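You operate a simulated robot arm through the tools that you are given. There is no shell and no other tool.

Carry out the task below with a simulated two-armed robot. There is one attempt and no reset: what you move stays moved.

Task
Clear the tester: open its lever, sort the bobbin by the counter, put the weight back, reset the counter. Set down upright: small bobbin.

Only the result counts: the job must be done as asked and must still hold three seconds after the hand-in. Knocking over, shifting, dropping, spilling or breaking anything else fails it.

Robot
Two 7-joint arms with two-finger parallel grippers on one trunk that stands fixed in place. Base frame: the origin is at the foot of the trunk, x ahead of it, y to its left, z up; the work surface is at about z = 820. Lengths are in mm, angles in degrees, forces in N, time in s.
The left shoulder is at [71, 156, 1055], the right one opposite. Each reaches about 1231 mm from its shoulder. Payload 3.91 kg a hand.
The TCP of each hand is the grasp point between the finger pads, 30 mm short of the fingertips. In the tool frame z runs along the fingers and y along their closing line. The gripper opens to 110 mm. The fingers are 20 mm wide and 10 mm thick; the gripper's body (48 by 112 mm) begins 55 mm behind the TCP.
Orientation is told as [roll, pitch, yaw] about the base's x, y, z axes, in that order, counted from this pose: with the fingers straight down and closing along the base's y, the tool's x points along the base's -x, its y along +y and its z along -z.

Tools
- The arms move only by the tool play_rows. It takes "left_moves", "right_moves" or both (then of equal length, played together; a hand with none holds still); each is a list that holds one entry, the list of rows, each a list of 7 numbers: the shift along the tool's x, y, z in mm, then the turn, a rotation vector about the tool's x, y, z in rad, then the opening, from 0 (shut) to 1 (fully open). In form: [[[dx, dy, dz, wx, wy, wz, jaw], ...]]. A call has 1 to 20 rows; each row is the pose to reach, as a shift and turn from the pose commanded when the call began, along the tool's axes at that moment. Each row takes 0.2 s and may step no farther than 50 mm and 8.6 degrees from the row before; otherwise, or with a gripper value out of range, the whole call is refused. Where a pose cannot be reached the arm comes as near as it can. A force on the tool above 60 N (or 10 N above the force at the start of the call, whichever is more), or a blocked arm, ends the call early, and 0.2 s more pass. The fingers move at their own pace (about 108 mm/s each) and stop on an object; they squeeze with about 33 N. The grip force told is the motor's: it shows also when the fingers shut on nothing. Time passes only in rows, and 0.2 s behind the last, so rows that repeat a pose let the fingers close. The reply holds the time, the measured pose of the TCP, the force on the tool along the base axes, the opening and the grip force, in the units named above and with some noise, with the torque about the TCP (base axes, N m) and any sound that the robot's microphone picked up.
- Cameras (640 x 400 px; columns grow to the right, rows downward): "scene" is now at [142.6, -4.7, 1293.6]; the picture's right is [-0.05, -1.00, 0.00], its down [-0.46, 0.02, -0.89] and it looks along [0.88, -0.04, -0.46] (base axes); focal length 319 px, centre (320, 200). "left" rides on the left gripper at [72, -17, -104] in its tool frame; the picture's right is [0.23, 0.97, 0.00], its down [-0.76, 0.18, -0.62] and it looks along [-0.61, 0.14, 0.78] (tool axes); focal length 222 px, centre (320, 200). "right" rides on the right gripper at [72, 17, -103] in its tool frame; the picture's right is [-0.23, 0.97, 0.00], its down [-0.76, -0.18, -0.62] and it looks along [-0.61, -0.14, 0.78] (tool axes); focal length 222 px, centre (320, 200). There is no depth. A picture from a camera that has moved, and an enlarged one, comes with that camera's place and axes in the base frame and with its lens.
- grab_frame(camera): a new picture of that camera. The clock stands still meanwhile.
- lift_body(by): slides the trunk up (or, below 0, down) by that many mm; the arms and the scene camera ride with it, the base frame stays. It gives what a move gives, with no picture.
- head_to(pan, tilt): turns the head with the scene camera to pan (to the left, within 86 degrees either way) and tilt (down, from -29 to 69), counted from straight ahead of the robot. It gives what a move gives.
- zoom(camera, box): a new picture of the part [left, top, right, bottom] of that camera's present view, enlarged. The clock stands still meanwhile.
- finish_job(): hands the job in; it is judged then, once.

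Places have to be worked out from the pictures, the camera data and where the tool is seen. Open the grippers and draw the arms clear of the work before you hand the job in, unless the task says otherwise.

The tools are called after "Emit:" as a command line: name --argument value ..., lists and objects as JSON in quotes. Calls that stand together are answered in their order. play_rows: Moves the arms, as the interface text tells. Its arguments: {"type":"object","properties":{"left_moves":{"type":"array","items":{"type":"array","items":{"type":"array","items":{"type":"number"}}}},"right_moves":{"type":"array","items":{"type":"array","items":{"type":"array","items":{"type":"number"}}}}},"required":[]} The other tools are called the same way: lift_body (by) moves the trunk up or down; head_to (pan, tilt) turns the head that bears the scene camera; grab_frame (camera) takes a picture; zoom (camera, box) takes an enlarged picture of a part of a camera's view; finish_job () hands the job in.

At the start:

```text
time_s: 0.0
left_tcp_pos: [674.7, 299.0, 1081.5]
left_orientation: [0.0, -0.1, 0.2]
left_ft_force: [-1.0, 0.8, 0.3]
left_moment: [-0.02, -0.02, -0.01]
left_finger_gap: 110.0
left_grasp_force: 0.0
right_tcp_pos: [697.8, -205.0, 1112.7]
right_orientation: [0.0, 0.1, 0.1]
right_ft_force: [0.4, -0.1, -0.2]
right_moment: [0.0, 0.01, 0.01]
right_finger_gap: 110.0
right_grasp_force: 0.0
trunk travel left (down, up): [-500.0, 440.0]
head pan, tilt (commanded): [-2.8, 27.6]
```

scene: 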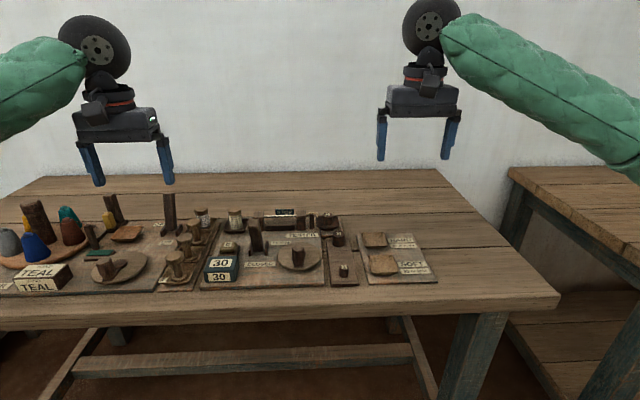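
right: 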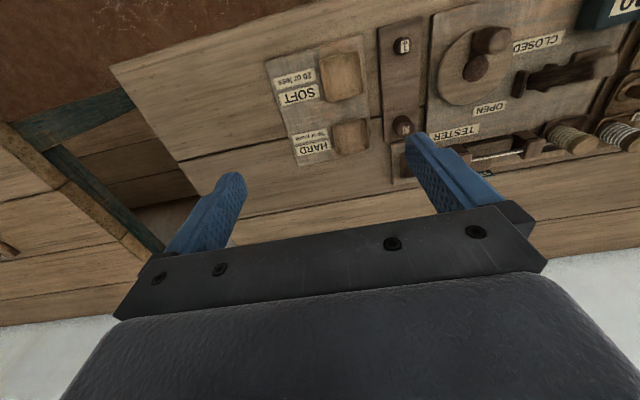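
left: 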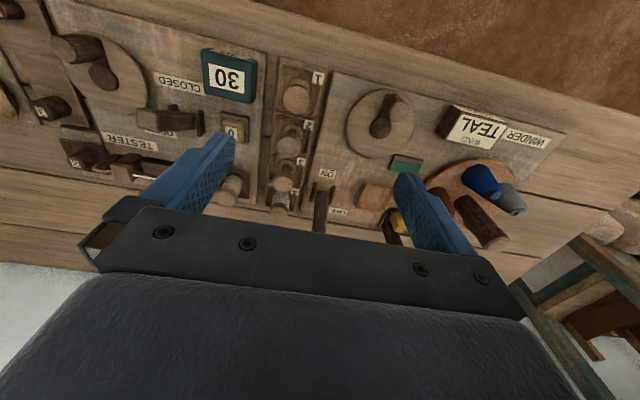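

I'll start by looking more closely at the work surface, enlarging the scene camera's view around the tester and its surroundings.

Emit:
zoom --camera "scene" --box '[190, 190, 350, 290]'

Emit:
zoom --camera "scene" --box '[300, 190, 460, 290]'

Emit:
zoom --camera "scene" --box '[0, 180, 220, 300]'

```text
4.00 times, centred on (270, 240) of scene
camera zoom: at [142.6, -4.7, 1293.6], right [-0.05, -1.0, 0.0], down [-0.46, 0.02, -0.89], along [0.88, -0.04, -0.46], focal length 1276 px, centre (520, 40)
```

zoom: 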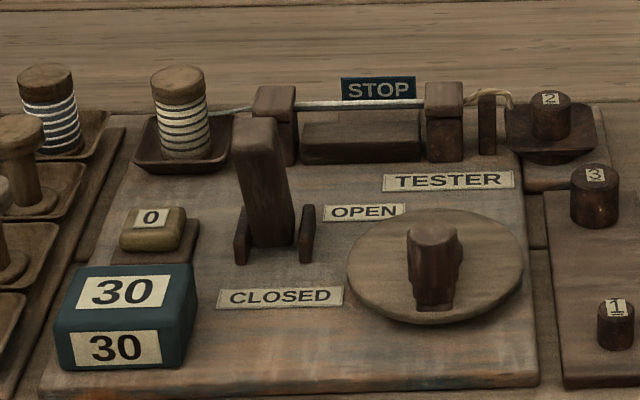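

```text
4.00 times, centred on (380, 240) of scene
camera zoom: at [142.6, -4.7, 1293.6], right [-0.05, -1.0, 0.0], down [-0.46, 0.02, -0.89], along [0.88, -0.04, -0.46], focal length 1276 px, centre (80, 40)
```

zoom: 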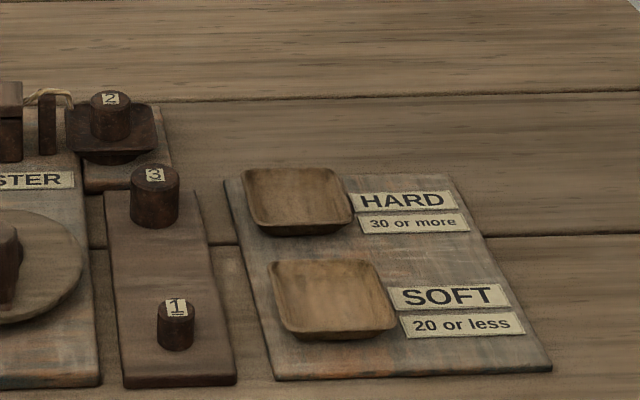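

```text
2.91 times, centred on (110, 240) of scene
camera zoom: at [142.6, -4.7, 1293.6], right [-0.05, -1.0, 0.0], down [-0.46, 0.02, -0.89], along [0.88, -0.04, -0.46], focal length 928 px, centre (931, 84)
```

zoom: 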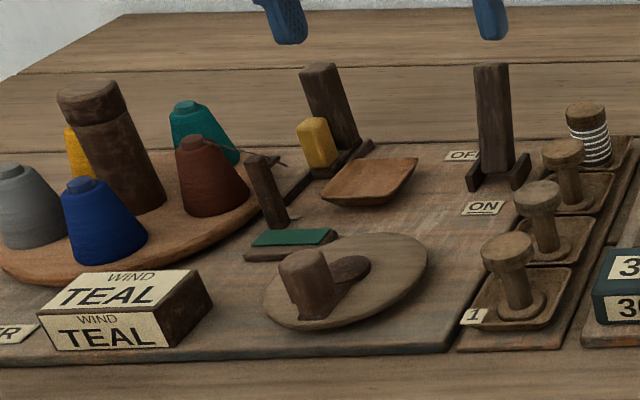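

The counter shows 30, so the bobbin should belong in HARD (30 or more). Weight 2 sits in a pan at the tester's right rear, and I'll check the same things from the wrist cameras.

Emit:
zoom --camera "right" --box '[380, 0, 640, 190]'

Emit:
zoom --camera "right" --box '[240, 10, 440, 180]'

Emit:
zoom --camera "left" --box '[0, 0, 320, 220]'

Emit:
zoom --camera "scene" --box '[250, 200, 350, 260]'

```text
2.11 times, centred on (510, 95) of right
camera zoom: at [624.9, -187.9, 1215.9], right [0.23, 0.97, 0.0], down [0.76, -0.18, 0.62], along [0.61, -0.14, -0.78], focal length 468 px, centre (-80, 421)
```

zoom: 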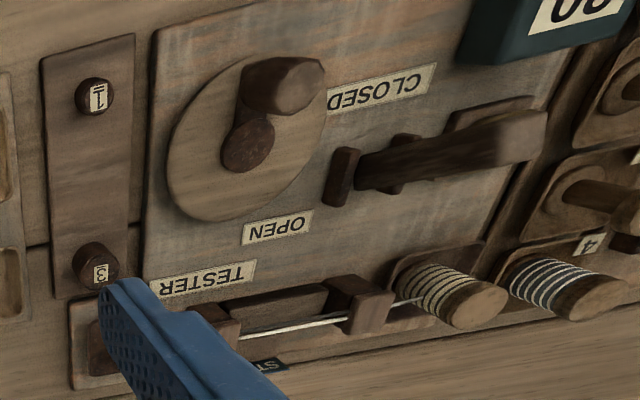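

```text
2.35 times, centred on (340, 95) of right
camera zoom: at [624.9, -187.9, 1215.9], right [0.23, 0.97, 0.0], down [0.76, -0.18, 0.62], along [0.61, -0.14, -0.78], focal length 523 px, centre (273, 447)
```

zoom: 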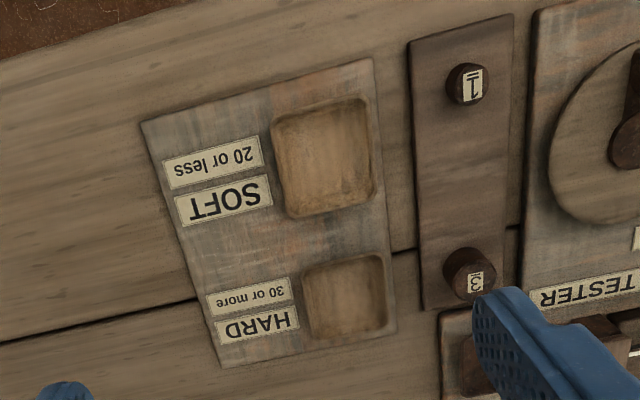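

```text
1.82 times, centred on (160, 110) of left
camera zoom: at [603.6, 282.5, 1186.5], right [-0.23, 0.97, 0.0], down [0.76, 0.18, 0.62], along [0.61, 0.14, -0.78], focal length 404 px, centre (611, 364)
```

zoom: 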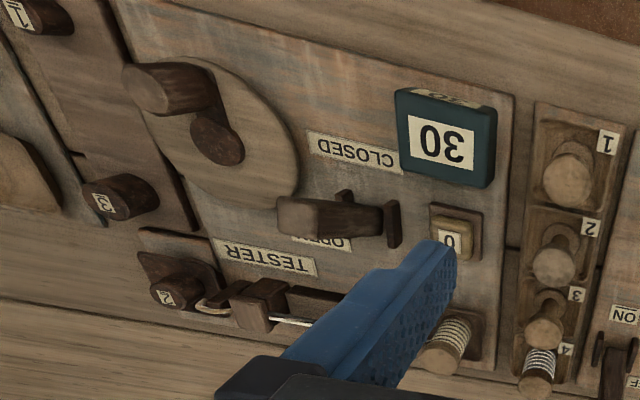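

```text
6.40 times, centred on (300, 230) of scene
camera zoom: at [142.6, -4.7, 1293.6], right [-0.05, -1.0, 0.0], down [-0.46, 0.02, -0.89], along [0.88, -0.04, -0.46], focal length 2042 px, centre (448, 8)
```

zoom: 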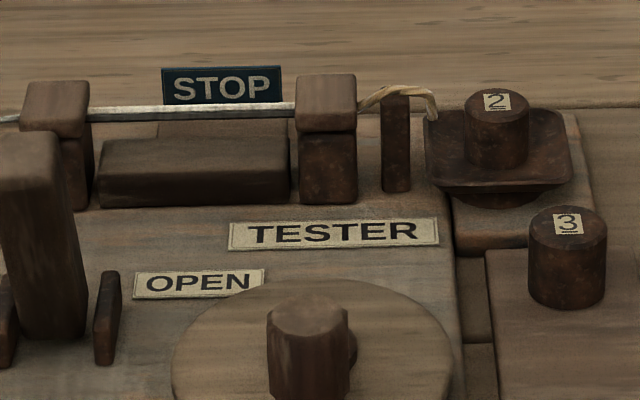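

The tester lever leans toward me (CLOSED side), with the wound bobbin at roughly (865, 185) and the HARD tray near (796, −172). I'll move the right hand, well above everything, to look down at the tester.

Emit:
play_rows --right_moves '[[[-25, 31, 5, 0, 0, 0, 1], [-51, 62, 10, 0, 0, 0, 1], [-76, 92, 16, 0, 0, 0, 1], [-101, 123, 22, 0, 0, 0, 1], [-127, 154, 28, 0, 0, 0, 1], [-152, 185, 33, 0, 0, 0, 1]]]'

Emit:
grab_frame --camera "right"

Emit:
grab_frame --camera "scene"

```text
time_s: 1.4
left_tcp_pos: [676.1, 299.3, 1080.7]
left_orientation: [-0.1, 0.1, 0.0]
left_ft_force: [1.0, 0.7, -1.1]
left_moment: [-0.03, 0.02, -0.04]
left_finger_gap: 109.8
left_grasp_force: 0.1
right_tcp_pos: [849.2, -17.7, 1077.1]
right_orientation: [-0.1, 0.0, -0.1]
right_ft_force: [0.3, 0.1, -0.1]
right_moment: [0.03, 0.01, -0.01]
right_finger_gap: 109.8
right_grasp_force: 0.0
trunk travel left (down, up): [-500.0, 440.0]
head pan, tilt (commanded): [-2.8, 27.6]
```

```text
taken
camera right: at [776.6, -1.3, 1181.6], right [0.23, 0.97, 0.0], down [0.76, -0.18, 0.62], along [0.61, -0.14, -0.78], focal length 222 px, centre (320, 200)
```

right: 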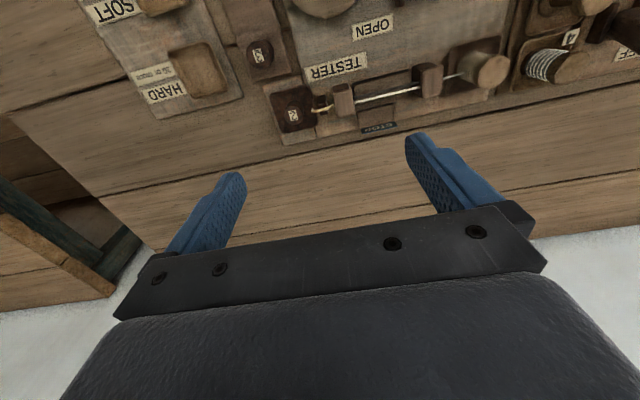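

```text
taken
camera scene: at [143.2, -3.6, 1293.5], right [-0.05, -1.0, 0.0], down [-0.46, 0.02, -0.89], along [0.88, -0.04, -0.46], focal length 319 px, centre (320, 200)
```

scene: 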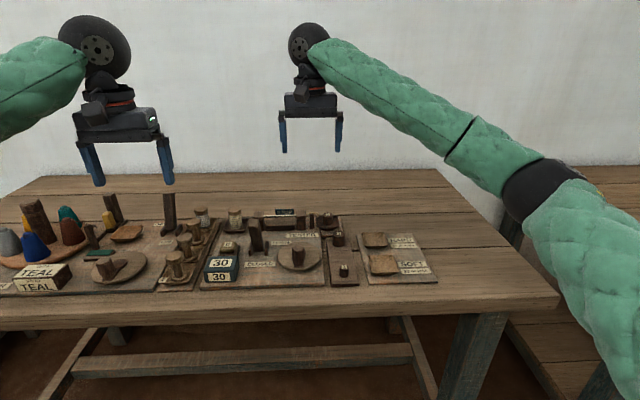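

Good view of the rear half of the tester. I'll enlarge the bobbin/clamp and the weight pan/rack regions.

Emit:
zoom --camera "right" --box '[240, 0, 400, 150]'

Emit:
zoom --camera "right" --box '[380, 0, 600, 140]'

Emit:
zoom --camera "right" --box '[80, 0, 280, 120]'

```text
2.67 times, centred on (320, 75) of right
camera zoom: at [776.6, -1.3, 1181.6], right [0.23, 0.97, 0.0], down [0.76, -0.18, 0.62], along [0.61, -0.14, -0.78], focal length 592 px, centre (320, 533)
```

zoom: 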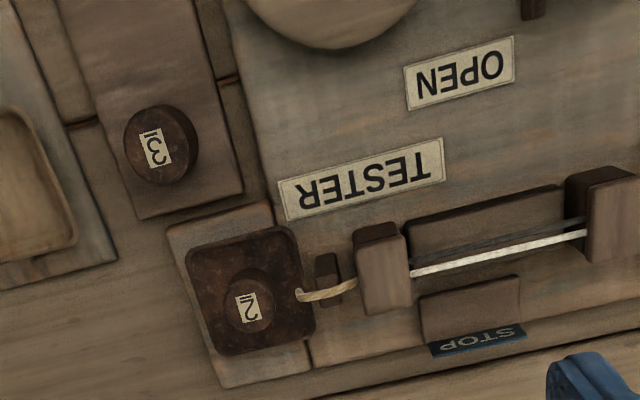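

```text
2.86 times, centred on (490, 70) of right
camera zoom: at [776.6, -1.3, 1181.6], right [0.23, 0.97, 0.0], down [0.76, -0.18, 0.62], along [0.61, -0.14, -0.78], focal length 635 px, centre (-166, 571)
```

zoom: 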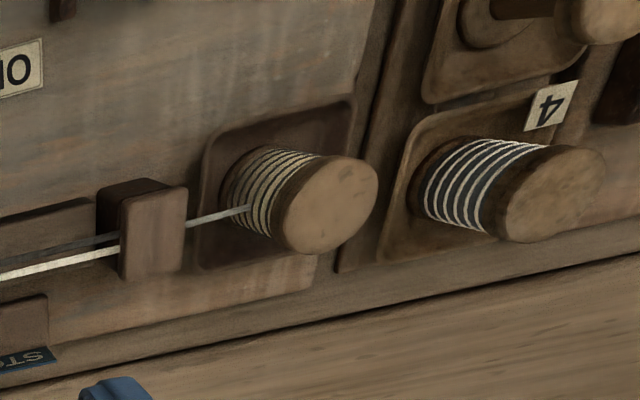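

```text
3.20 times, centred on (180, 60) of right
camera zoom: at [776.6, -1.3, 1181.6], right [0.23, 0.97, 0.0], down [0.76, -0.18, 0.62], along [0.61, -0.14, -0.78], focal length 711 px, centre (768, 648)
```

zoom: 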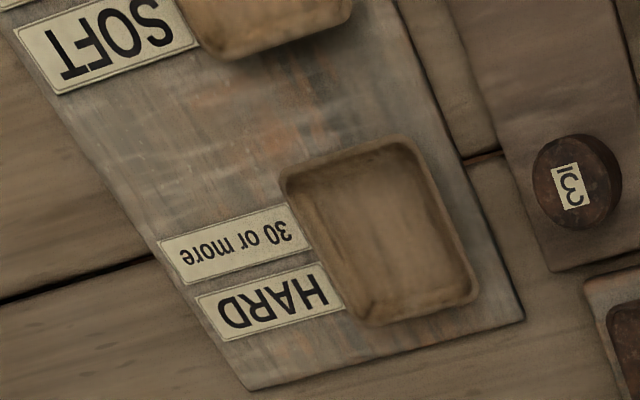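

Triangulating the two views gives: bobbin top ≈ (863, 178, 897), weight 2 top ≈ (863, −60, 871), weight 3 ≈ (789, −80), weight 1 ≈ (677, −81), and lever pivot ≈ (755, 109, 843) with its tip ≈ (727, 109, 940). I'll draw the right hand back, and bring the left hand, closed, to the robot side of the lever.

Emit:
play_rows --left_moves '[[[4, -31, 13, 0, 0, 0, 0.8], [8, -63, 27, 0, 0, 0, 0.5], [12, -95, 40, 0, 0, 0, 0.2], [17, -127, 54, 0, 0, 0, 0], [21, -158, 67, 0, 0, 0, 0], [25, -190, 81, 0, 0, 0, 0], [25, -190, 81, 0, 0, 0, 0]]]' --right_moves '[[[25, -35, -6, 0, 0, 0, 1], [50, -70, -11, 0, 0, 0, 1], [75, -105, -16, 0, 0, 0, 1], [100, -140, -22, 0, 0, 0, 1], [125, -175, -28, 0, 0, 0, 1], [150, -210, -33, 0, 0, 0, 1], [150, -210, -33, 0, 0, 0, 1]]]'

Emit:
grab_frame --camera "left"

Emit:
zoom --camera "scene" --box '[200, 150, 360, 280]'

```text
time_s: 3.0
left_tcp_pos: [652.2, 108.5, 1001.1]
left_orientation: [0.1, 0.0, 0.0]
left_ft_force: [0.8, -0.5, -0.2]
left_moment: [-0.01, 0.01, -0.07]
left_finger_gap: 0.2
left_grasp_force: 33.1
right_tcp_pos: [700.6, -227.8, 1114.0]
right_orientation: [-0.1, 0.0, 0.1]
right_ft_force: [-0.6, 0.3, 0.0]
right_moment: [0.01, -0.03, 0.0]
right_finger_gap: 110.1
right_grasp_force: 0.0
trunk travel left (down, up): [-500.0, 440.0]
head pan, tilt (commanded): [-2.8, 27.6]
```

```text
taken
camera left: at [578.9, 91.0, 1106.0], right [-0.23, 0.97, 0.0], down [0.76, 0.18, 0.62], along [0.61, 0.14, -0.78], focal length 222 px, centre (320, 200)
```

left: 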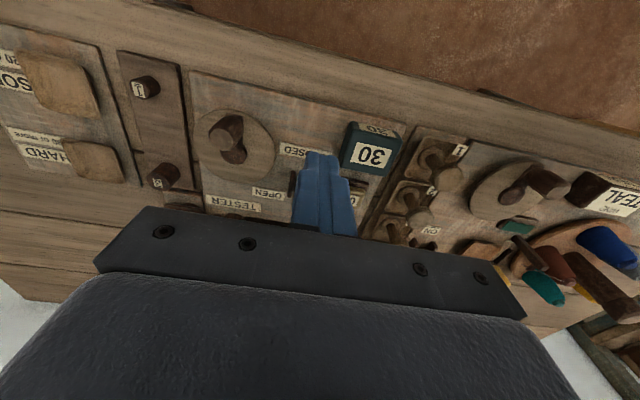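

```text
3.08 times, centred on (280, 215) of scene
camera zoom: at [143.0, -3.8, 1293.5], right [-0.05, -1.0, 0.0], down [-0.46, 0.02, -0.89], along [0.88, -0.04, -0.46], focal length 982 px, centre (443, 154)
```

zoom: 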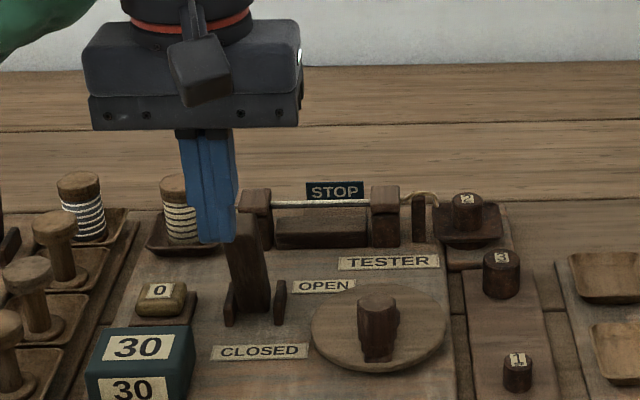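

The closed fingers are lined up with the lever (y ≈ 109), on its robot side. I'll lower the fingertips to about z = 915 and approach until just short of contact.

Emit:
play_rows --left_moves '[[[0, 0, 20, 0, 0, 0, 0], [0, 0, 40, 0, 0, 0, 0], [0, 0, 55, 0, 0, 0, 0], [-15, 0, 55, 0, 0, 0, 0], [-30, 0, 55, 0, 0, 0, 0], [-38, 0, 55, 0, 0, 0, 0]]]'

Emit:
zoom --camera "scene" --box '[200, 150, 360, 280]'

Emit:
zoom --camera "right" --box '[380, 0, 640, 190]'

```text
time_s: 4.4
left_tcp_pos: [688.7, 109.4, 945.7]
left_orientation: [0.0, 0.0, 0.0]
left_ft_force: [-0.1, -0.2, -0.1]
left_moment: [-0.02, -0.01, -0.01]
left_finger_gap: 0.0
left_grasp_force: 33.0
right_tcp_pos: [700.6, -226.8, 1115.1]
right_orientation: [0.0, 0.1, 0.1]
right_ft_force: [0.0, 0.1, -0.3]
right_moment: [0.01, -0.01, 0.02]
right_finger_gap: 110.0
right_grasp_force: 0.1
trunk travel left (down, up): [-500.0, 440.0]
head pan, tilt (commanded): [-2.8, 27.6]
```

```text
3.08 times, centred on (280, 215) of scene
camera zoom: at [142.7, -4.9, 1293.6], right [-0.05, -1.0, 0.0], down [-0.46, 0.02, -0.89], along [0.88, -0.04, -0.46], focal length 982 px, centre (443, 154)
```

zoom: 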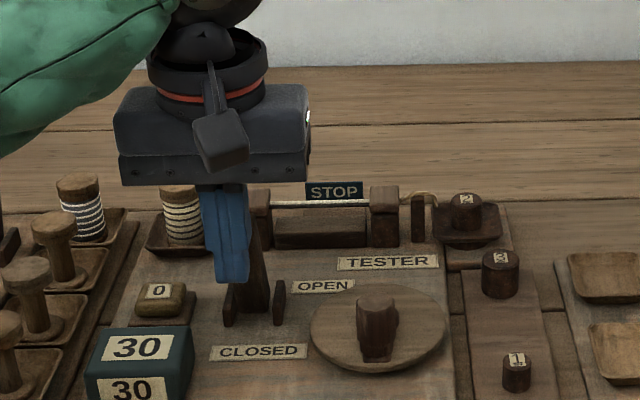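

```text
2.11 times, centred on (510, 95) of right
camera zoom: at [628.2, -211.4, 1217.9], right [0.23, 0.97, 0.0], down [0.76, -0.18, 0.62], along [0.61, -0.14, -0.78], focal length 468 px, centre (-80, 421)
```

zoom: 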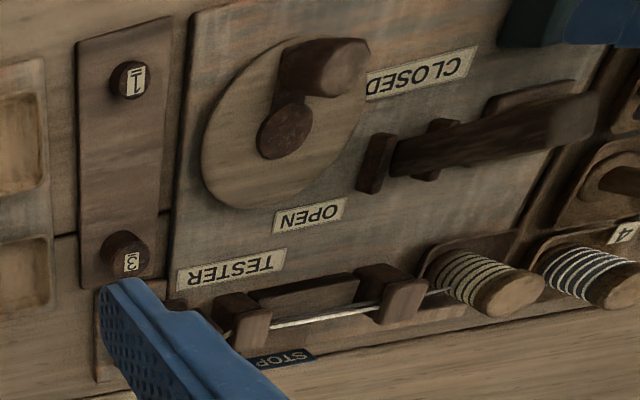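

No contact yet, and the fingers sit in line with the lever. I'll push gently toward +x in small steps and watch the force.

Emit:
play_rows --left_moves '[[[-6, 0, 0, 0, 0, 0, 0], [-12, 0, 0, 0, 0, 0, 0], [-18, 0, 0, 0, 0, 0, 0], [-24, 0, 0, 0, 0, 0, 0], [-30, 0, 0, 0, 0, 0, 0], [-36, 0, 0, 0, 0, 0, 0], [-42, 0, 0, 0, 0, 0, 0]]]'

Emit:
zoom --camera "scene" --box '[200, 150, 360, 280]'

Emit:
zoom --camera "right" --box '[380, 0, 640, 190]'

```text
time_s: 6.0
left_tcp_pos: [730.4, 108.7, 947.1]
left_orientation: [0.0, 0.0, 0.1]
left_ft_force: [0.6, -0.4, -0.1]
left_moment: [0.02, 0.0, 0.01]
left_finger_gap: 0.0
left_grasp_force: 33.1
right_tcp_pos: [701.1, -229.0, 1113.6]
right_orientation: [0.0, 0.1, 0.1]
right_ft_force: [-0.1, 0.2, -0.8]
right_moment: [0.0, -0.01, 0.0]
right_finger_gap: 110.1
right_grasp_force: 0.0
trunk travel left (down, up): [-500.0, 440.0]
head pan, tilt (commanded): [-2.8, 27.6]
```

```text
3.08 times, centred on (280, 215) of scene
camera zoom: at [142.8, -4.8, 1293.5], right [-0.05, -1.0, 0.0], down [-0.46, 0.02, -0.89], along [0.88, -0.04, -0.46], focal length 982 px, centre (443, 154)
```

zoom: 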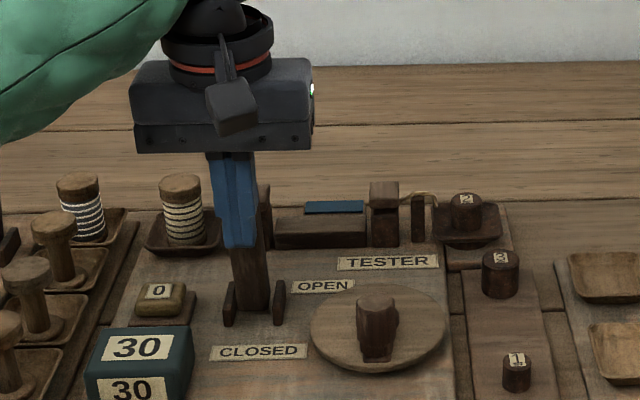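

```text
2.11 times, centred on (510, 95) of right
camera zoom: at [628.2, -211.3, 1217.9], right [0.23, 0.97, 0.0], down [0.76, -0.18, 0.62], along [0.61, -0.14, -0.78], focal length 468 px, centre (-80, 421)
```

zoom: 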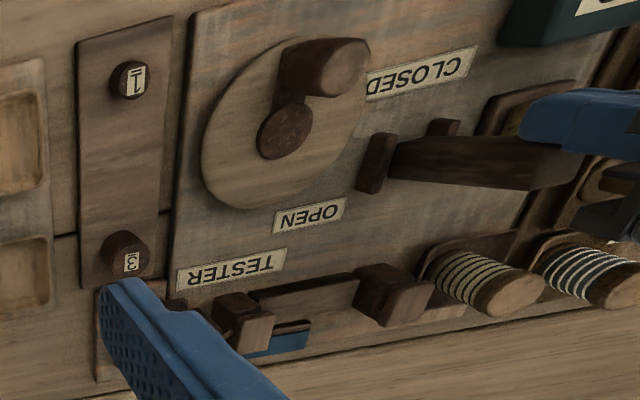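

The lever is following (the clamp released the thread and the STOP flag dropped). I'll keep pushing toward its OPEN end stop in small steps.

Emit:
play_rows --left_moves '[[[-5, 0, 0, 0, 0, 0, 0], [-10, 0, 0, 0, 0, 0, 0], [-15, 0, 0, 0, 0, 0, 0], [-20, 0, 0, 0, 0, 0, 0], [-25, 0, 0, 0, 0, 0, 0]]]'

Emit:
zoom --camera "scene" --box '[200, 150, 360, 280]'

Emit:
zoom --camera "right" --box '[380, 0, 640, 190]'

```text
time_s: 7.2
left_tcp_pos: [755.9, 109.9, 946.5]
left_orientation: [0.0, -0.1, 0.0]
left_ft_force: [0.3, 0.0, 0.2]
left_moment: [0.05, 0.02, 0.0]
left_finger_gap: 0.0
left_grasp_force: 33.1
right_tcp_pos: [701.5, -227.7, 1113.6]
right_orientation: [-0.1, 0.0, 0.1]
right_ft_force: [-0.3, 0.7, 0.2]
right_moment: [0.0, 0.0, 0.02]
right_finger_gap: 110.1
right_grasp_force: 0.1
trunk travel left (down, up): [-500.0, 440.0]
head pan, tilt (commanded): [-2.8, 27.6]
```

```text
3.08 times, centred on (280, 215) of scene
camera zoom: at [142.8, -4.8, 1293.5], right [-0.05, -1.0, 0.0], down [-0.46, 0.02, -0.89], along [0.88, -0.04, -0.46], focal length 982 px, centre (443, 154)
```

zoom: 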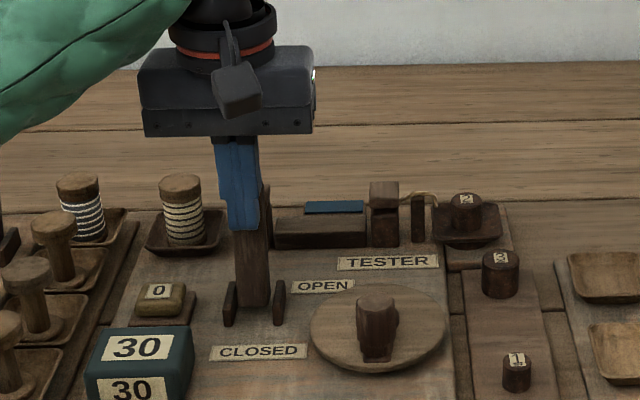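

```text
2.11 times, centred on (510, 95) of right
camera zoom: at [628.2, -211.3, 1217.9], right [0.23, 0.97, 0.0], down [0.76, -0.18, 0.62], along [0.61, -0.14, -0.78], focal length 468 px, centre (-80, 421)
```

zoom: 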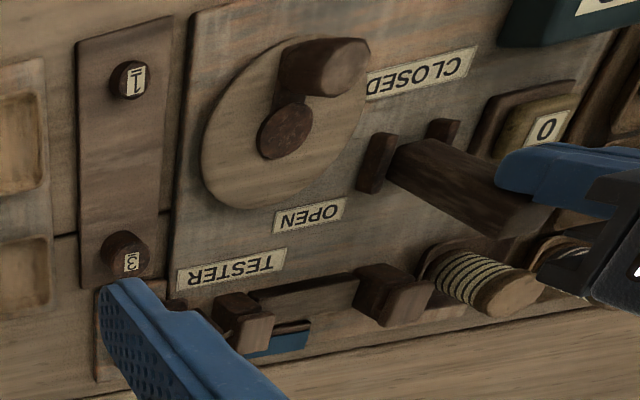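

The lever has gone past upright with almost no resistance. I'll keep going a bit more to look for its end stop.

Emit:
play_rows --left_moves '[[[-4, 0, 0, 0, 0, 0, 0], [-8, 0, 0, 0, 0, 0, 0], [-12, 0, 0, 0, 0, 0, 0], [-16, 0, 0, 0, 0, 0, 0]]]'

Emit:
zoom --camera "scene" --box '[200, 150, 360, 280]'

Emit:
zoom --camera "right" --box '[380, 0, 640, 190]'

```text
time_s: 8.2
left_tcp_pos: [771.1, 109.4, 946.2]
left_orientation: [0.0, 0.0, 0.0]
left_ft_force: [-21.6, 0.1, 0.0]
left_moment: [-0.06, 0.66, 0.03]
left_finger_gap: 0.0
left_grasp_force: 33.1
right_tcp_pos: [698.3, -227.5, 1114.0]
right_orientation: [-0.1, 0.0, 0.1]
right_ft_force: [0.2, -0.5, -0.4]
right_moment: [-0.01, 0.0, 0.03]
right_finger_gap: 110.0
right_grasp_force: 0.0
trunk travel left (down, up): [-500.0, 440.0]
head pan, tilt (commanded): [-2.8, 27.6]
```

```text
3.08 times, centred on (280, 215) of scene
camera zoom: at [140.7, -4.8, 1293.8], right [-0.05, -1.0, 0.0], down [-0.46, 0.02, -0.89], along [0.89, -0.04, -0.46], focal length 982 px, centre (443, 154)
```

zoom: 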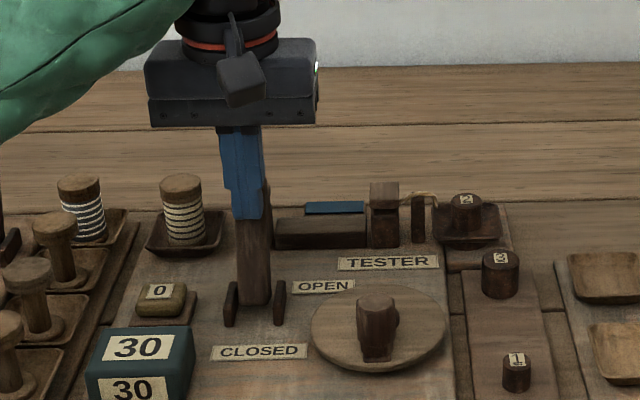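

```text
2.11 times, centred on (510, 95) of right
camera zoom: at [626.3, -211.2, 1218.8], right [0.23, 0.97, 0.0], down [0.76, -0.18, 0.62], along [0.61, -0.14, -0.78], focal length 468 px, centre (-80, 421)
```

zoom: 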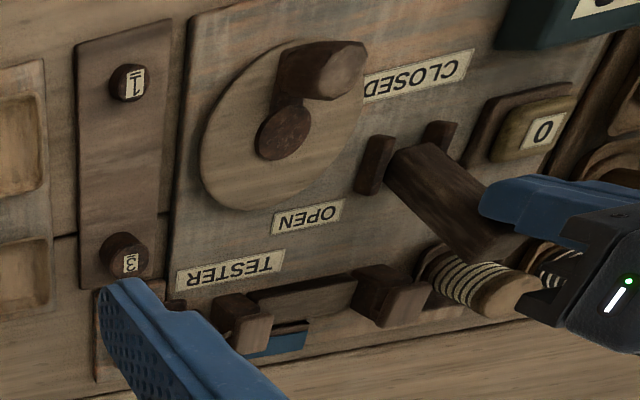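

A steady 21.6 N back force shows the lever is at its OPEN stop. I'll back off, rise, and move over toward the bobbin with the fingers partly open (about 60 mm).

Emit:
play_rows --left_moves '[[[15, 0, 0, 0, 0, 0, 0], [35, 0, 0, 0, 0, 0, 0], [35, 0, -40, 0, 0, 0, 0], [35, 0, -80, 0, 0, 0, 0], [10, 15, -110, 0, 0, 0, 0.55], [-25, 35, -115, 0, 0, 0, 0.55], [-60, 52, -115, 0, 0, 0, 0.55], [-92, 69, -115, 0, 0, 0, 0.55], [-92, 69, -115, 0, 0, 0, 0.55]]]'

Emit:
grab_frame --camera "left"

Emit:
zoom --camera "scene" --box '[180, 130, 340, 270]'

Emit:
zoom --camera "right" --box '[380, 0, 640, 190]'

```text
time_s: 10.2
left_tcp_pos: [863.5, 179.1, 1061.3]
left_orientation: [0.0, 0.0, 0.0]
left_ft_force: [-0.7, -0.3, -0.3]
left_moment: [0.0, -0.04, 0.0]
left_finger_gap: 60.5
left_grasp_force: 0.0
right_tcp_pos: [701.6, -227.9, 1113.5]
right_orientation: [0.1, 0.0, 0.1]
right_ft_force: [-0.2, -0.5, 0.3]
right_moment: [-0.01, 0.01, -0.01]
right_finger_gap: 109.8
right_grasp_force: 0.0
trunk travel left (down, up): [-500.0, 440.0]
head pan, tilt (commanded): [-2.8, 27.6]
```

```text
taken
camera left: at [790.2, 161.9, 1165.1], right [-0.23, 0.97, 0.0], down [0.76, 0.18, 0.62], along [0.61, 0.14, -0.78], focal length 222 px, centre (320, 200)
```

left: 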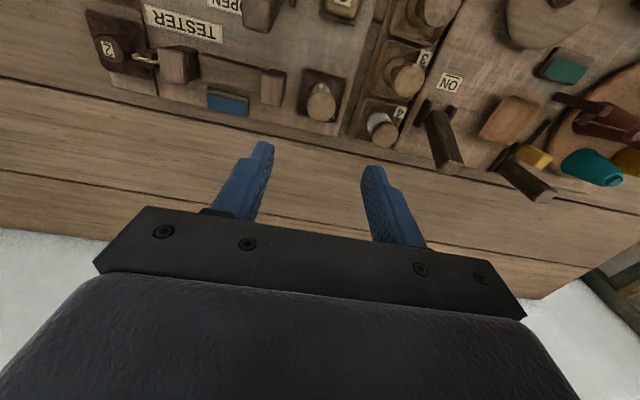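

```text
2.86 times, centred on (260, 200) of scene
camera zoom: at [142.3, -5.0, 1293.6], right [-0.05, -1.0, 0.0], down [-0.46, 0.02, -0.89], along [0.89, -0.04, -0.46], focal length 912 px, centre (491, 200)
```

zoom: 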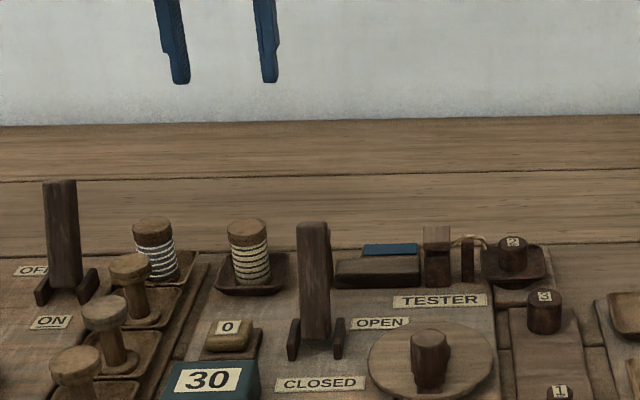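

```text
2.11 times, centred on (510, 95) of right
camera zoom: at [627.7, -211.5, 1218.2], right [0.23, 0.97, 0.0], down [0.76, -0.18, 0.62], along [0.61, -0.14, -0.78], focal length 468 px, centre (-80, 421)
```

zoom: 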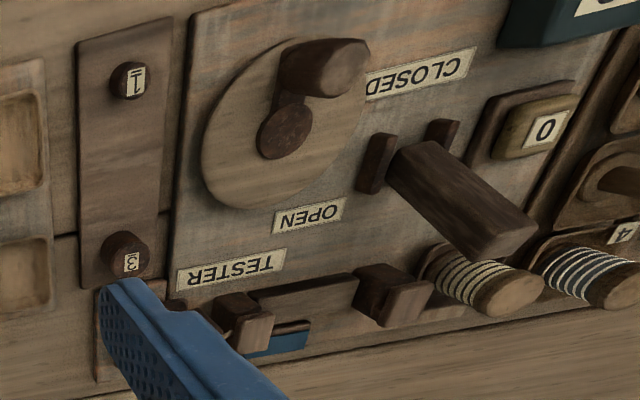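

The lever stays at OPEN. Now I'll enlarge the left hand's view of the bobbin for an accurate position before descending.

Emit:
zoom --camera "left" --box '[250, 40, 410, 160]'

Emit:
zoom --camera "scene" --box '[205, 195, 285, 245]'

```text
3.33 times, centred on (330, 100) of left
camera zoom: at [790.2, 161.9, 1165.1], right [-0.23, 0.97, 0.0], down [0.76, 0.18, 0.62], along [0.61, 0.14, -0.78], focal length 740 px, centre (287, 533)
```

zoom: 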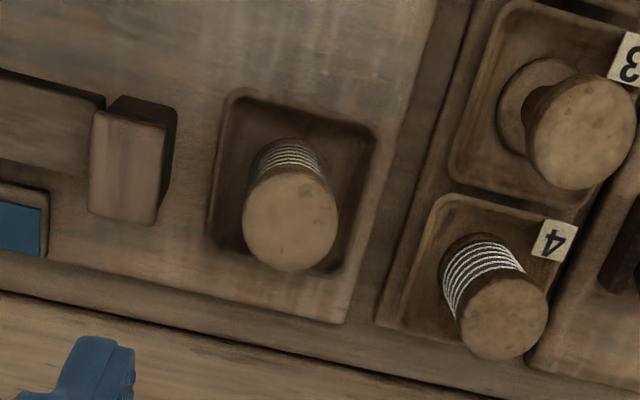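

```text
8.00 times, centred on (245, 220) of scene
camera zoom: at [142.3, -5.0, 1293.6], right [-0.05, -1.0, 0.0], down [-0.46, 0.02, -0.89], along [0.89, -0.04, -0.46], focal length 2553 px, centre (920, 40)
```

zoom: 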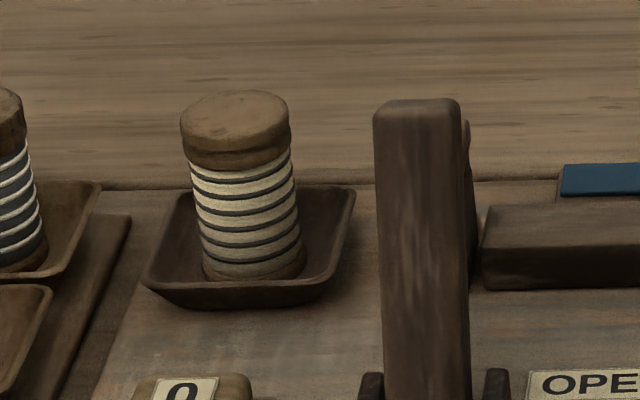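

The left camera puts the bobbin's top centre at (863.5, 180), agreeing with before; its flange is ~35 mm wide, base at z ≈ 843, and the clamp block's edge is at y ≈ 133. I'll descend with a ~50 mm opening until the fingertips are at z ≈ 859, above the tray rim.

Emit:
play_rows --left_moves '[[[0, 0.5, 35, 0, 0, 0, 0.45], [0, 0.5, 75, 0, 0, 0, 0.45], [0, 0.5, 110, 0, 0, 0, 0.45], [0, 0.5, 140, 0, 0, 0, 0.45], [0, 0.5, 155, 0, 0, 0, 0.45], [0, 0.5, 165, 0, 0, 0, 0.45], [0, 0.5, 172, 0, 0, 0, 0.45]]]'

Emit:
grab_frame --camera "left"

Emit:
zoom --camera "scene" --box '[190, 170, 300, 250]'

```text
time_s: 11.8
left_tcp_pos: [864.2, 178.2, 893.9]
left_orientation: [0.0, -0.2, 0.1]
left_ft_force: [0.4, -0.3, 0.0]
left_moment: [-0.01, -0.01, -0.05]
left_finger_gap: 49.6
left_grasp_force: 0.0
right_tcp_pos: [699.4, -228.4, 1116.2]
right_orientation: [0.1, -0.1, -0.1]
right_ft_force: [-0.5, 0.8, 0.5]
right_moment: [-0.01, -0.01, -0.02]
right_finger_gap: 110.0
right_grasp_force: 0.2
trunk travel left (down, up): [-500.0, 440.0]
head pan, tilt (commanded): [-2.8, 27.6]
```

```text
taken
camera left: at [790.4, 161.0, 997.0], right [-0.23, 0.97, 0.0], down [0.76, 0.18, 0.63], along [0.61, 0.14, -0.78], focal length 222 px, centre (320, 200)
```

left: 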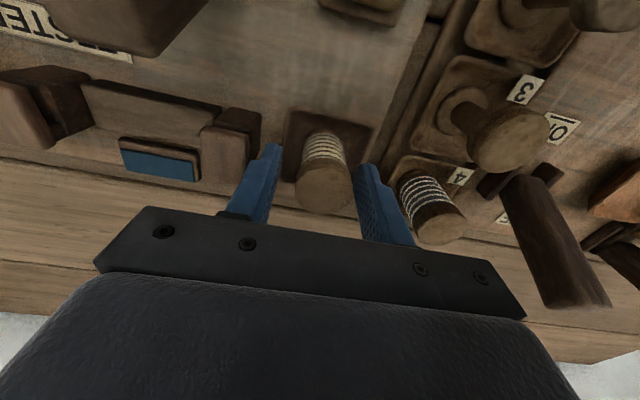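

```text
5.00 times, centred on (245, 210) of scene
camera zoom: at [140.8, -6.1, 1294.5], right [-0.05, -1.0, 0.0], down [-0.46, 0.02, -0.89], along [0.89, -0.04, -0.46], focal length 1596 px, centre (695, 150)
```

zoom: 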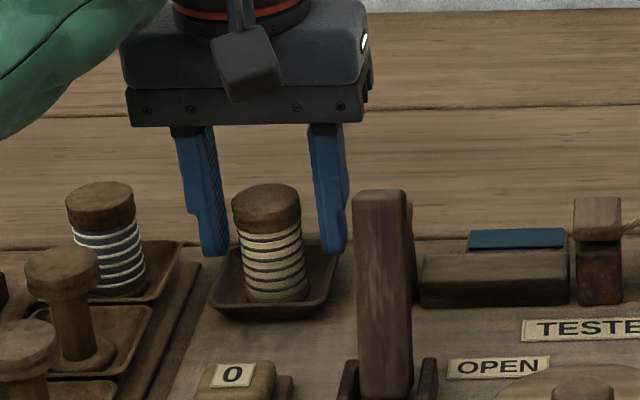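

The fingers straddle the bobbin without contact. I'll settle, then close on it.

Emit:
play_rows --left_moves '[[[0, 0.5, 2, 0, 0, 0, 0.45], [0, 0.5, 2, 0, 0, 0, 0.2], [0, 0.5, 2, 0, 0, 0, 0.1], [0, 0.5, 2, 0, 0, 0, 0.1]]]'

Emit:
zoom --camera "scene" --box '[190, 170, 300, 250]'

Emit:
zoom --camera "left" --box '[220, 90, 420, 240]'

```text
time_s: 12.8
left_tcp_pos: [862.2, 177.2, 894.9]
left_orientation: [0.1, -0.4, 0.1]
left_ft_force: [8.3, -1.1, 18.1]
left_moment: [-0.09, -0.43, 0.02]
left_finger_gap: 32.5
left_grasp_force: 33.8
right_tcp_pos: [697.1, -229.1, 1116.6]
right_orientation: [0.1, -0.2, 0.1]
right_ft_force: [0.9, -1.0, 0.1]
right_moment: [-0.01, -0.02, 0.02]
right_finger_gap: 109.7
right_grasp_force: 0.0
trunk travel left (down, up): [-500.0, 440.0]
head pan, tilt (commanded): [-2.8, 27.6]
```

```text
5.00 times, centred on (245, 210) of scene
camera zoom: at [137.9, -7.6, 1294.4], right [-0.05, -1.0, 0.0], down [-0.46, 0.02, -0.89], along [0.89, -0.04, -0.46], focal length 1596 px, centre (695, 150)
```

zoom: 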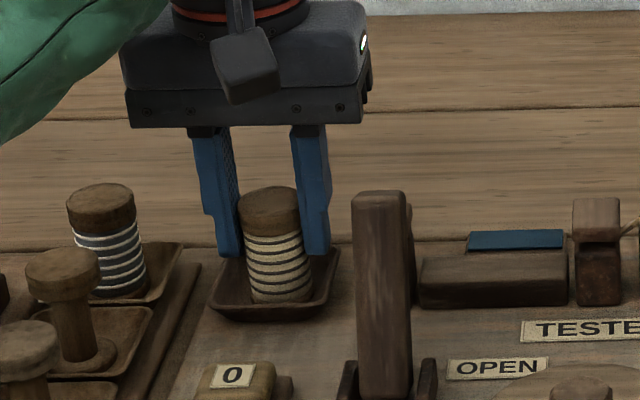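

```text
2.67 times, centred on (320, 165) of left
camera zoom: at [788.5, 160.6, 997.8], right [-0.23, 0.97, 0.0], down [0.76, 0.18, 0.63], along [0.61, 0.14, -0.78], focal length 592 px, centre (320, 293)
```

zoom: 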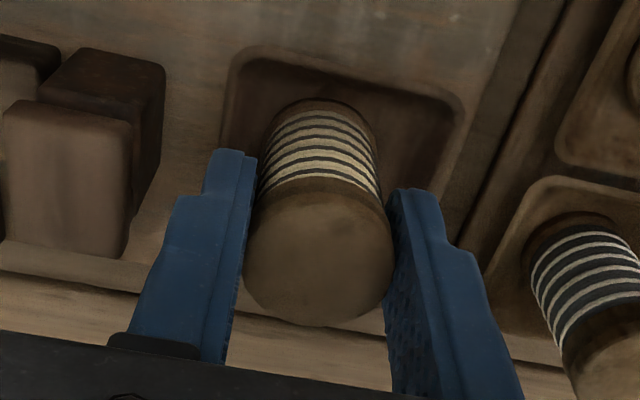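

The reading shows something odd: the trunk has rocked slightly (camera shifted ~4.7 mm) and there is 18 N upward on the tool, more than the bobbin explains. I'll look at the left arm's whole length to find any other contact before lifting.

Emit:
grab_frame --camera "scene"

Emit:
grab_frame --camera "right"

Emit:
zoom --camera "right" --box '[380, 0, 640, 190]'

```text
taken
camera scene: at [137.9, -7.6, 1294.4], right [-0.05, -1.0, 0.0], down [-0.46, 0.02, -0.89], along [0.89, -0.04, -0.46], focal length 319 px, centre (320, 200)
```

scene: 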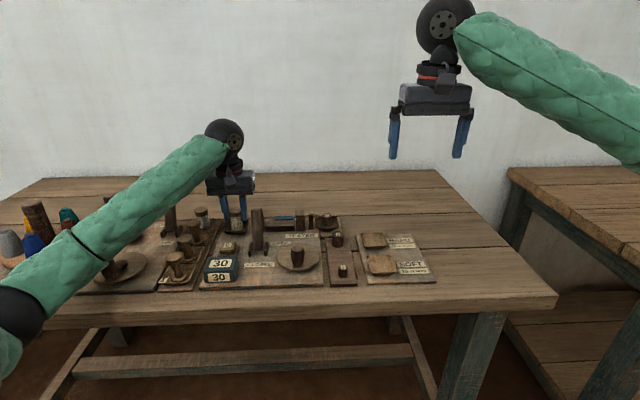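

```text
taken
camera right: at [623.6, -213.9, 1220.3], right [0.23, 0.97, 0.0], down [0.76, -0.18, 0.63], along [0.61, -0.14, -0.78], focal length 222 px, centre (320, 200)
```

right: 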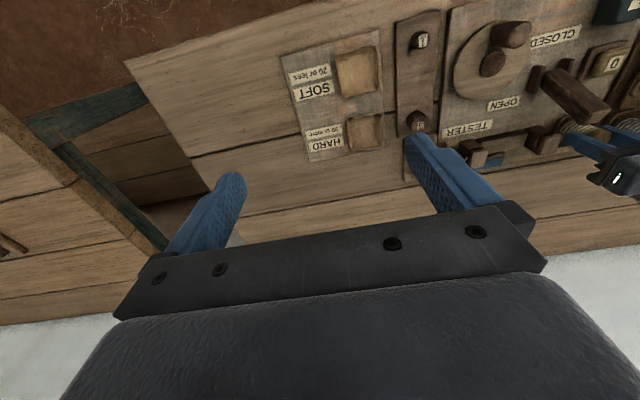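

```text
2.11 times, centred on (510, 95) of right
camera zoom: at [623.6, -213.9, 1220.3], right [0.23, 0.97, 0.0], down [0.76, -0.18, 0.63], along [0.61, -0.14, -0.78], focal length 468 px, centre (-80, 421)
```

zoom: 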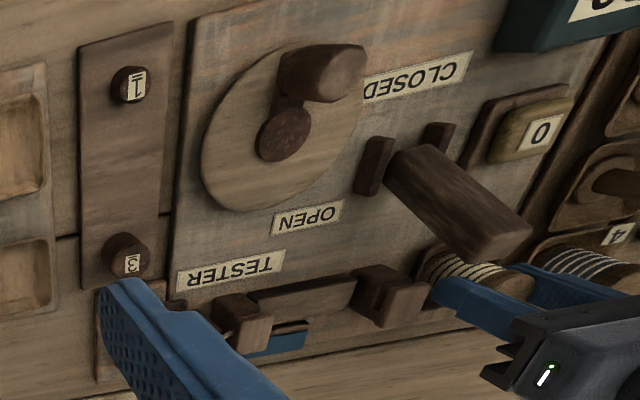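

The left forearm comes in low over the left part of the table, so I want to check its clearance to the winder. I'll turn the head to look at the elbow.

Emit:
head_to --pan 38 --tilt 40

Emit:
grab_frame --camera "scene"

```text
time_s: 13.9
left_tcp_pos: [861.2, 177.7, 894.1]
left_orientation: [0.0, -0.3, 0.1]
left_ft_force: [2.8, -1.1, 26.8]
left_moment: [-0.08, -0.19, 0.01]
left_finger_gap: 32.7
left_grasp_force: 33.1
right_tcp_pos: [696.2, -229.3, 1117.4]
right_orientation: [0.1, -0.2, 0.1]
right_ft_force: [-0.1, 0.0, 0.0]
right_moment: [0.02, 0.01, -0.01]
right_finger_gap: 110.1
right_grasp_force: 0.0
trunk travel left (down, up): [-500.0, 440.0]
head pan, tilt (commanded): [38.0, 40.0]
```

```text
taken
camera scene: at [112.9, 49.6, 1275.2], right [0.62, -0.79, 0.0], down [-0.5, -0.39, -0.77], along [0.61, 0.47, -0.64], focal length 319 px, centre (320, 200)
```

scene: 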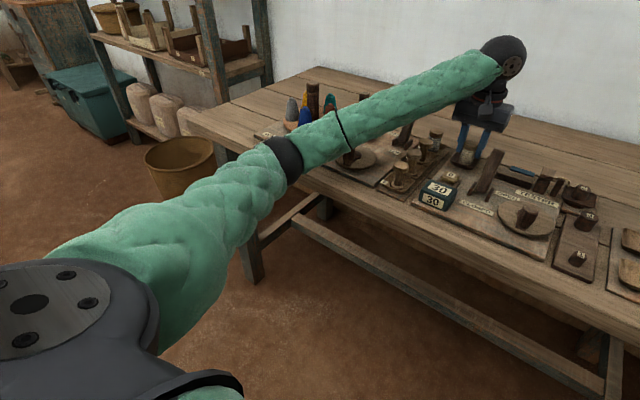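

The elbow joint appears right next to the table's front edge in this view. I'll enlarge that spot.

Emit:
zoom --camera "scene" --box '[220, 80, 420, 220]'

```text
2.86 times, centred on (320, 150) of scene
camera zoom: at [112.9, 49.6, 1275.2], right [0.62, -0.79, 0.0], down [-0.5, -0.39, -0.77], along [0.61, 0.47, -0.64], focal length 912 px, centre (320, 343)
```

zoom: 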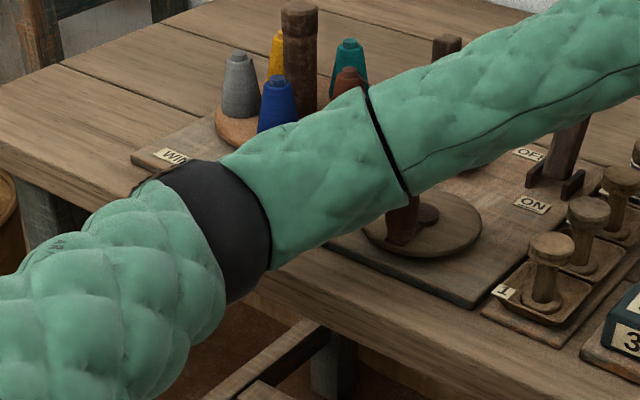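

The elbow/forearm is down at the table edge, close above the winder's crank, which explains the rocking; the crank itself still appears where it was. Raising the trunk lifts the elbow and the gripped bobbin straight up, so I'll do that with a first small rise and check.

Emit:
lift_body --by 60

Emit:
grab_frame --camera "scene"

Emit:
grab_frame --camera "left"

```text
time_s: 14.9
left_tcp_pos: [863.9, 177.8, 947.2]
left_orientation: [-0.1, 0.0, 0.1]
left_ft_force: [-0.4, -0.8, 0.8]
left_moment: [-0.01, 0.01, 0.01]
left_finger_gap: 11.0
left_grasp_force: 0.2
right_tcp_pos: [700.9, -226.6, 1174.3]
right_orientation: [-0.1, 0.1, 0.1]
right_ft_force: [0.2, 0.4, -0.2]
right_moment: [0.0, -0.02, 0.03]
right_finger_gap: 110.1
right_grasp_force: 0.0
trunk travel left (down, up): [-560.0, 380.0]
head pan, tilt (commanded): [38.0, 40.0]
```

```text
taken
camera scene: at [118.7, 51.9, 1334.2], right [0.62, -0.79, 0.0], down [-0.51, -0.4, -0.77], along [0.6, 0.47, -0.64], focal length 319 px, centre (320, 200)
```

scene: 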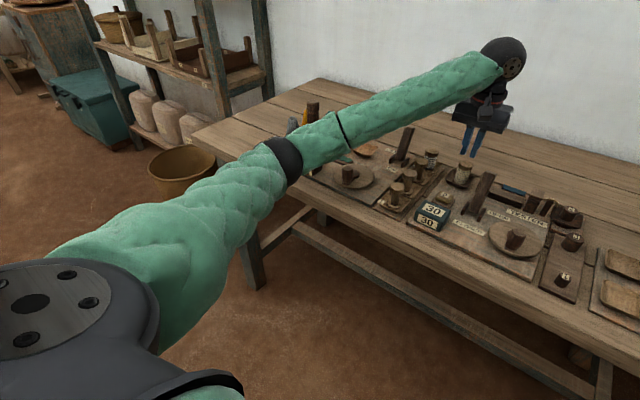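

```text
taken
camera left: at [792.2, 162.4, 1050.4], right [-0.23, 0.97, 0.0], down [0.76, 0.18, 0.62], along [0.61, 0.14, -0.78], focal length 222 px, centre (320, 200)
```

left: 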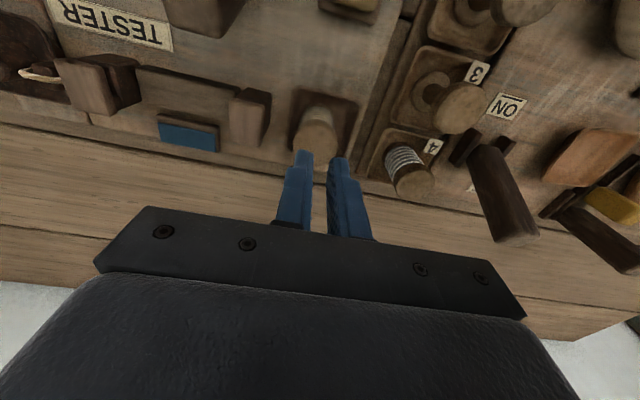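

The fingers slipped off (gap fell to the commanded 11 mm), but the bobbin seems to be standing in its tray still. I'll check it closely, along with the winder area now that it's visible.

Emit:
zoom --camera "left" --box '[220, 60, 460, 220]'

Emit:
zoom --camera "scene" --box '[400, 130, 540, 230]'

Emit:
zoom --camera "scene" --box '[240, 80, 420, 210]'

```text
2.50 times, centred on (340, 140) of left
camera zoom: at [792.2, 162.4, 1050.4], right [-0.23, 0.97, 0.0], down [0.76, 0.18, 0.62], along [0.61, 0.14, -0.78], focal length 555 px, centre (270, 350)
```

zoom: 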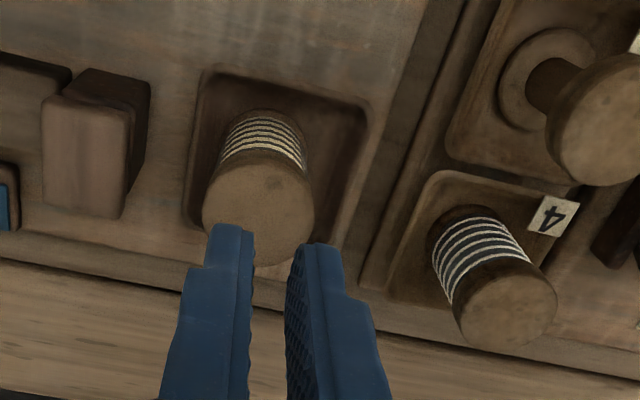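

```text
4.00 times, centred on (470, 180) of scene
camera zoom: at [118.7, 51.9, 1334.2], right [0.62, -0.79, 0.0], down [-0.51, -0.4, -0.77], along [0.6, 0.47, -0.64], focal length 1276 px, centre (-280, 280)
```

zoom: 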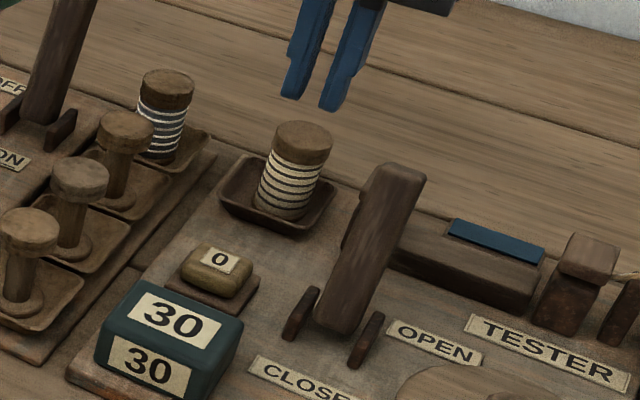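

```text
3.08 times, centred on (330, 145) of scene
camera zoom: at [118.7, 51.9, 1334.2], right [0.62, -0.79, 0.0], down [-0.51, -0.4, -0.77], along [0.6, 0.47, -0.64], focal length 982 px, centre (289, 369)
```

zoom: 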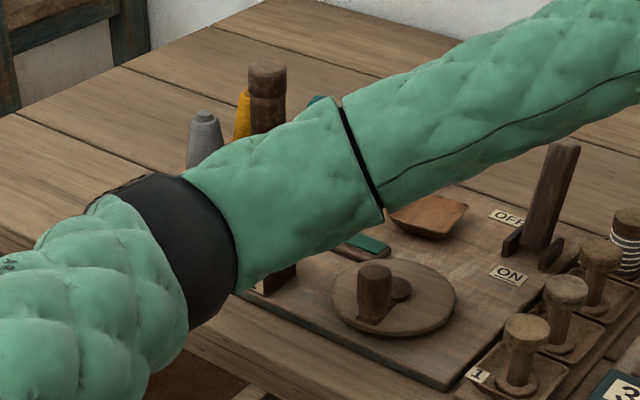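

The bobbin is still upright in its tray, and the crank and levers look undisturbed. I'll open the left fingers slightly later; first raise the trunk further so the elbows stay clear of the table when the hands are low, and turn the head back.

Emit:
lift_body --by 190

Emit:
head_to --pan 10 --tilt 45

Emit:
grab_frame --camera "scene"

```text
time_s: 16.9
left_tcp_pos: [865.2, 178.1, 1137.1]
left_orientation: [0.0, 0.2, 0.1]
left_ft_force: [0.6, 0.0, 0.6]
left_moment: [-0.01, -0.04, -0.02]
left_finger_gap: 10.7
left_grasp_force: 0.0
right_tcp_pos: [700.8, -226.5, 1364.4]
right_orientation: [0.0, 0.1, 0.1]
right_ft_force: [-0.5, 0.2, -0.2]
right_moment: [0.03, 0.0, 0.02]
right_finger_gap: 110.2
right_grasp_force: 0.0
trunk travel left (down, up): [-750.0, 190.0]
head pan, tilt (commanded): [38.0, 40.0]
```

```text
time_s: 17.9
left_tcp_pos: [864.3, 179.8, 1137.5]
left_orientation: [0.0, 0.0, 0.0]
left_ft_force: [0.1, -0.4, -0.4]
left_moment: [0.04, -0.01, 0.0]
left_finger_gap: 10.9
left_grasp_force: 0.1
right_tcp_pos: [700.8, -228.1, 1364.6]
right_orientation: [-0.1, 0.1, 0.1]
right_ft_force: [-0.1, 0.6, -0.1]
right_moment: [0.04, 0.02, -0.01]
right_finger_gap: 109.9
right_grasp_force: 0.0
trunk travel left (down, up): [-750.0, 190.0]
head pan, tilt (commanded): [10.0, 45.0]
```

```text
taken
camera scene: at [131.6, 13.9, 1517.2], right [0.17, -0.98, 0.0], down [-0.7, -0.12, -0.71], along [0.7, 0.12, -0.71], focal length 319 px, centre (320, 200)
```

scene: 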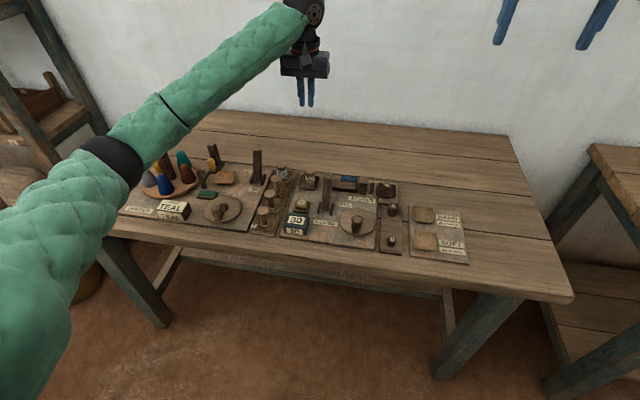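

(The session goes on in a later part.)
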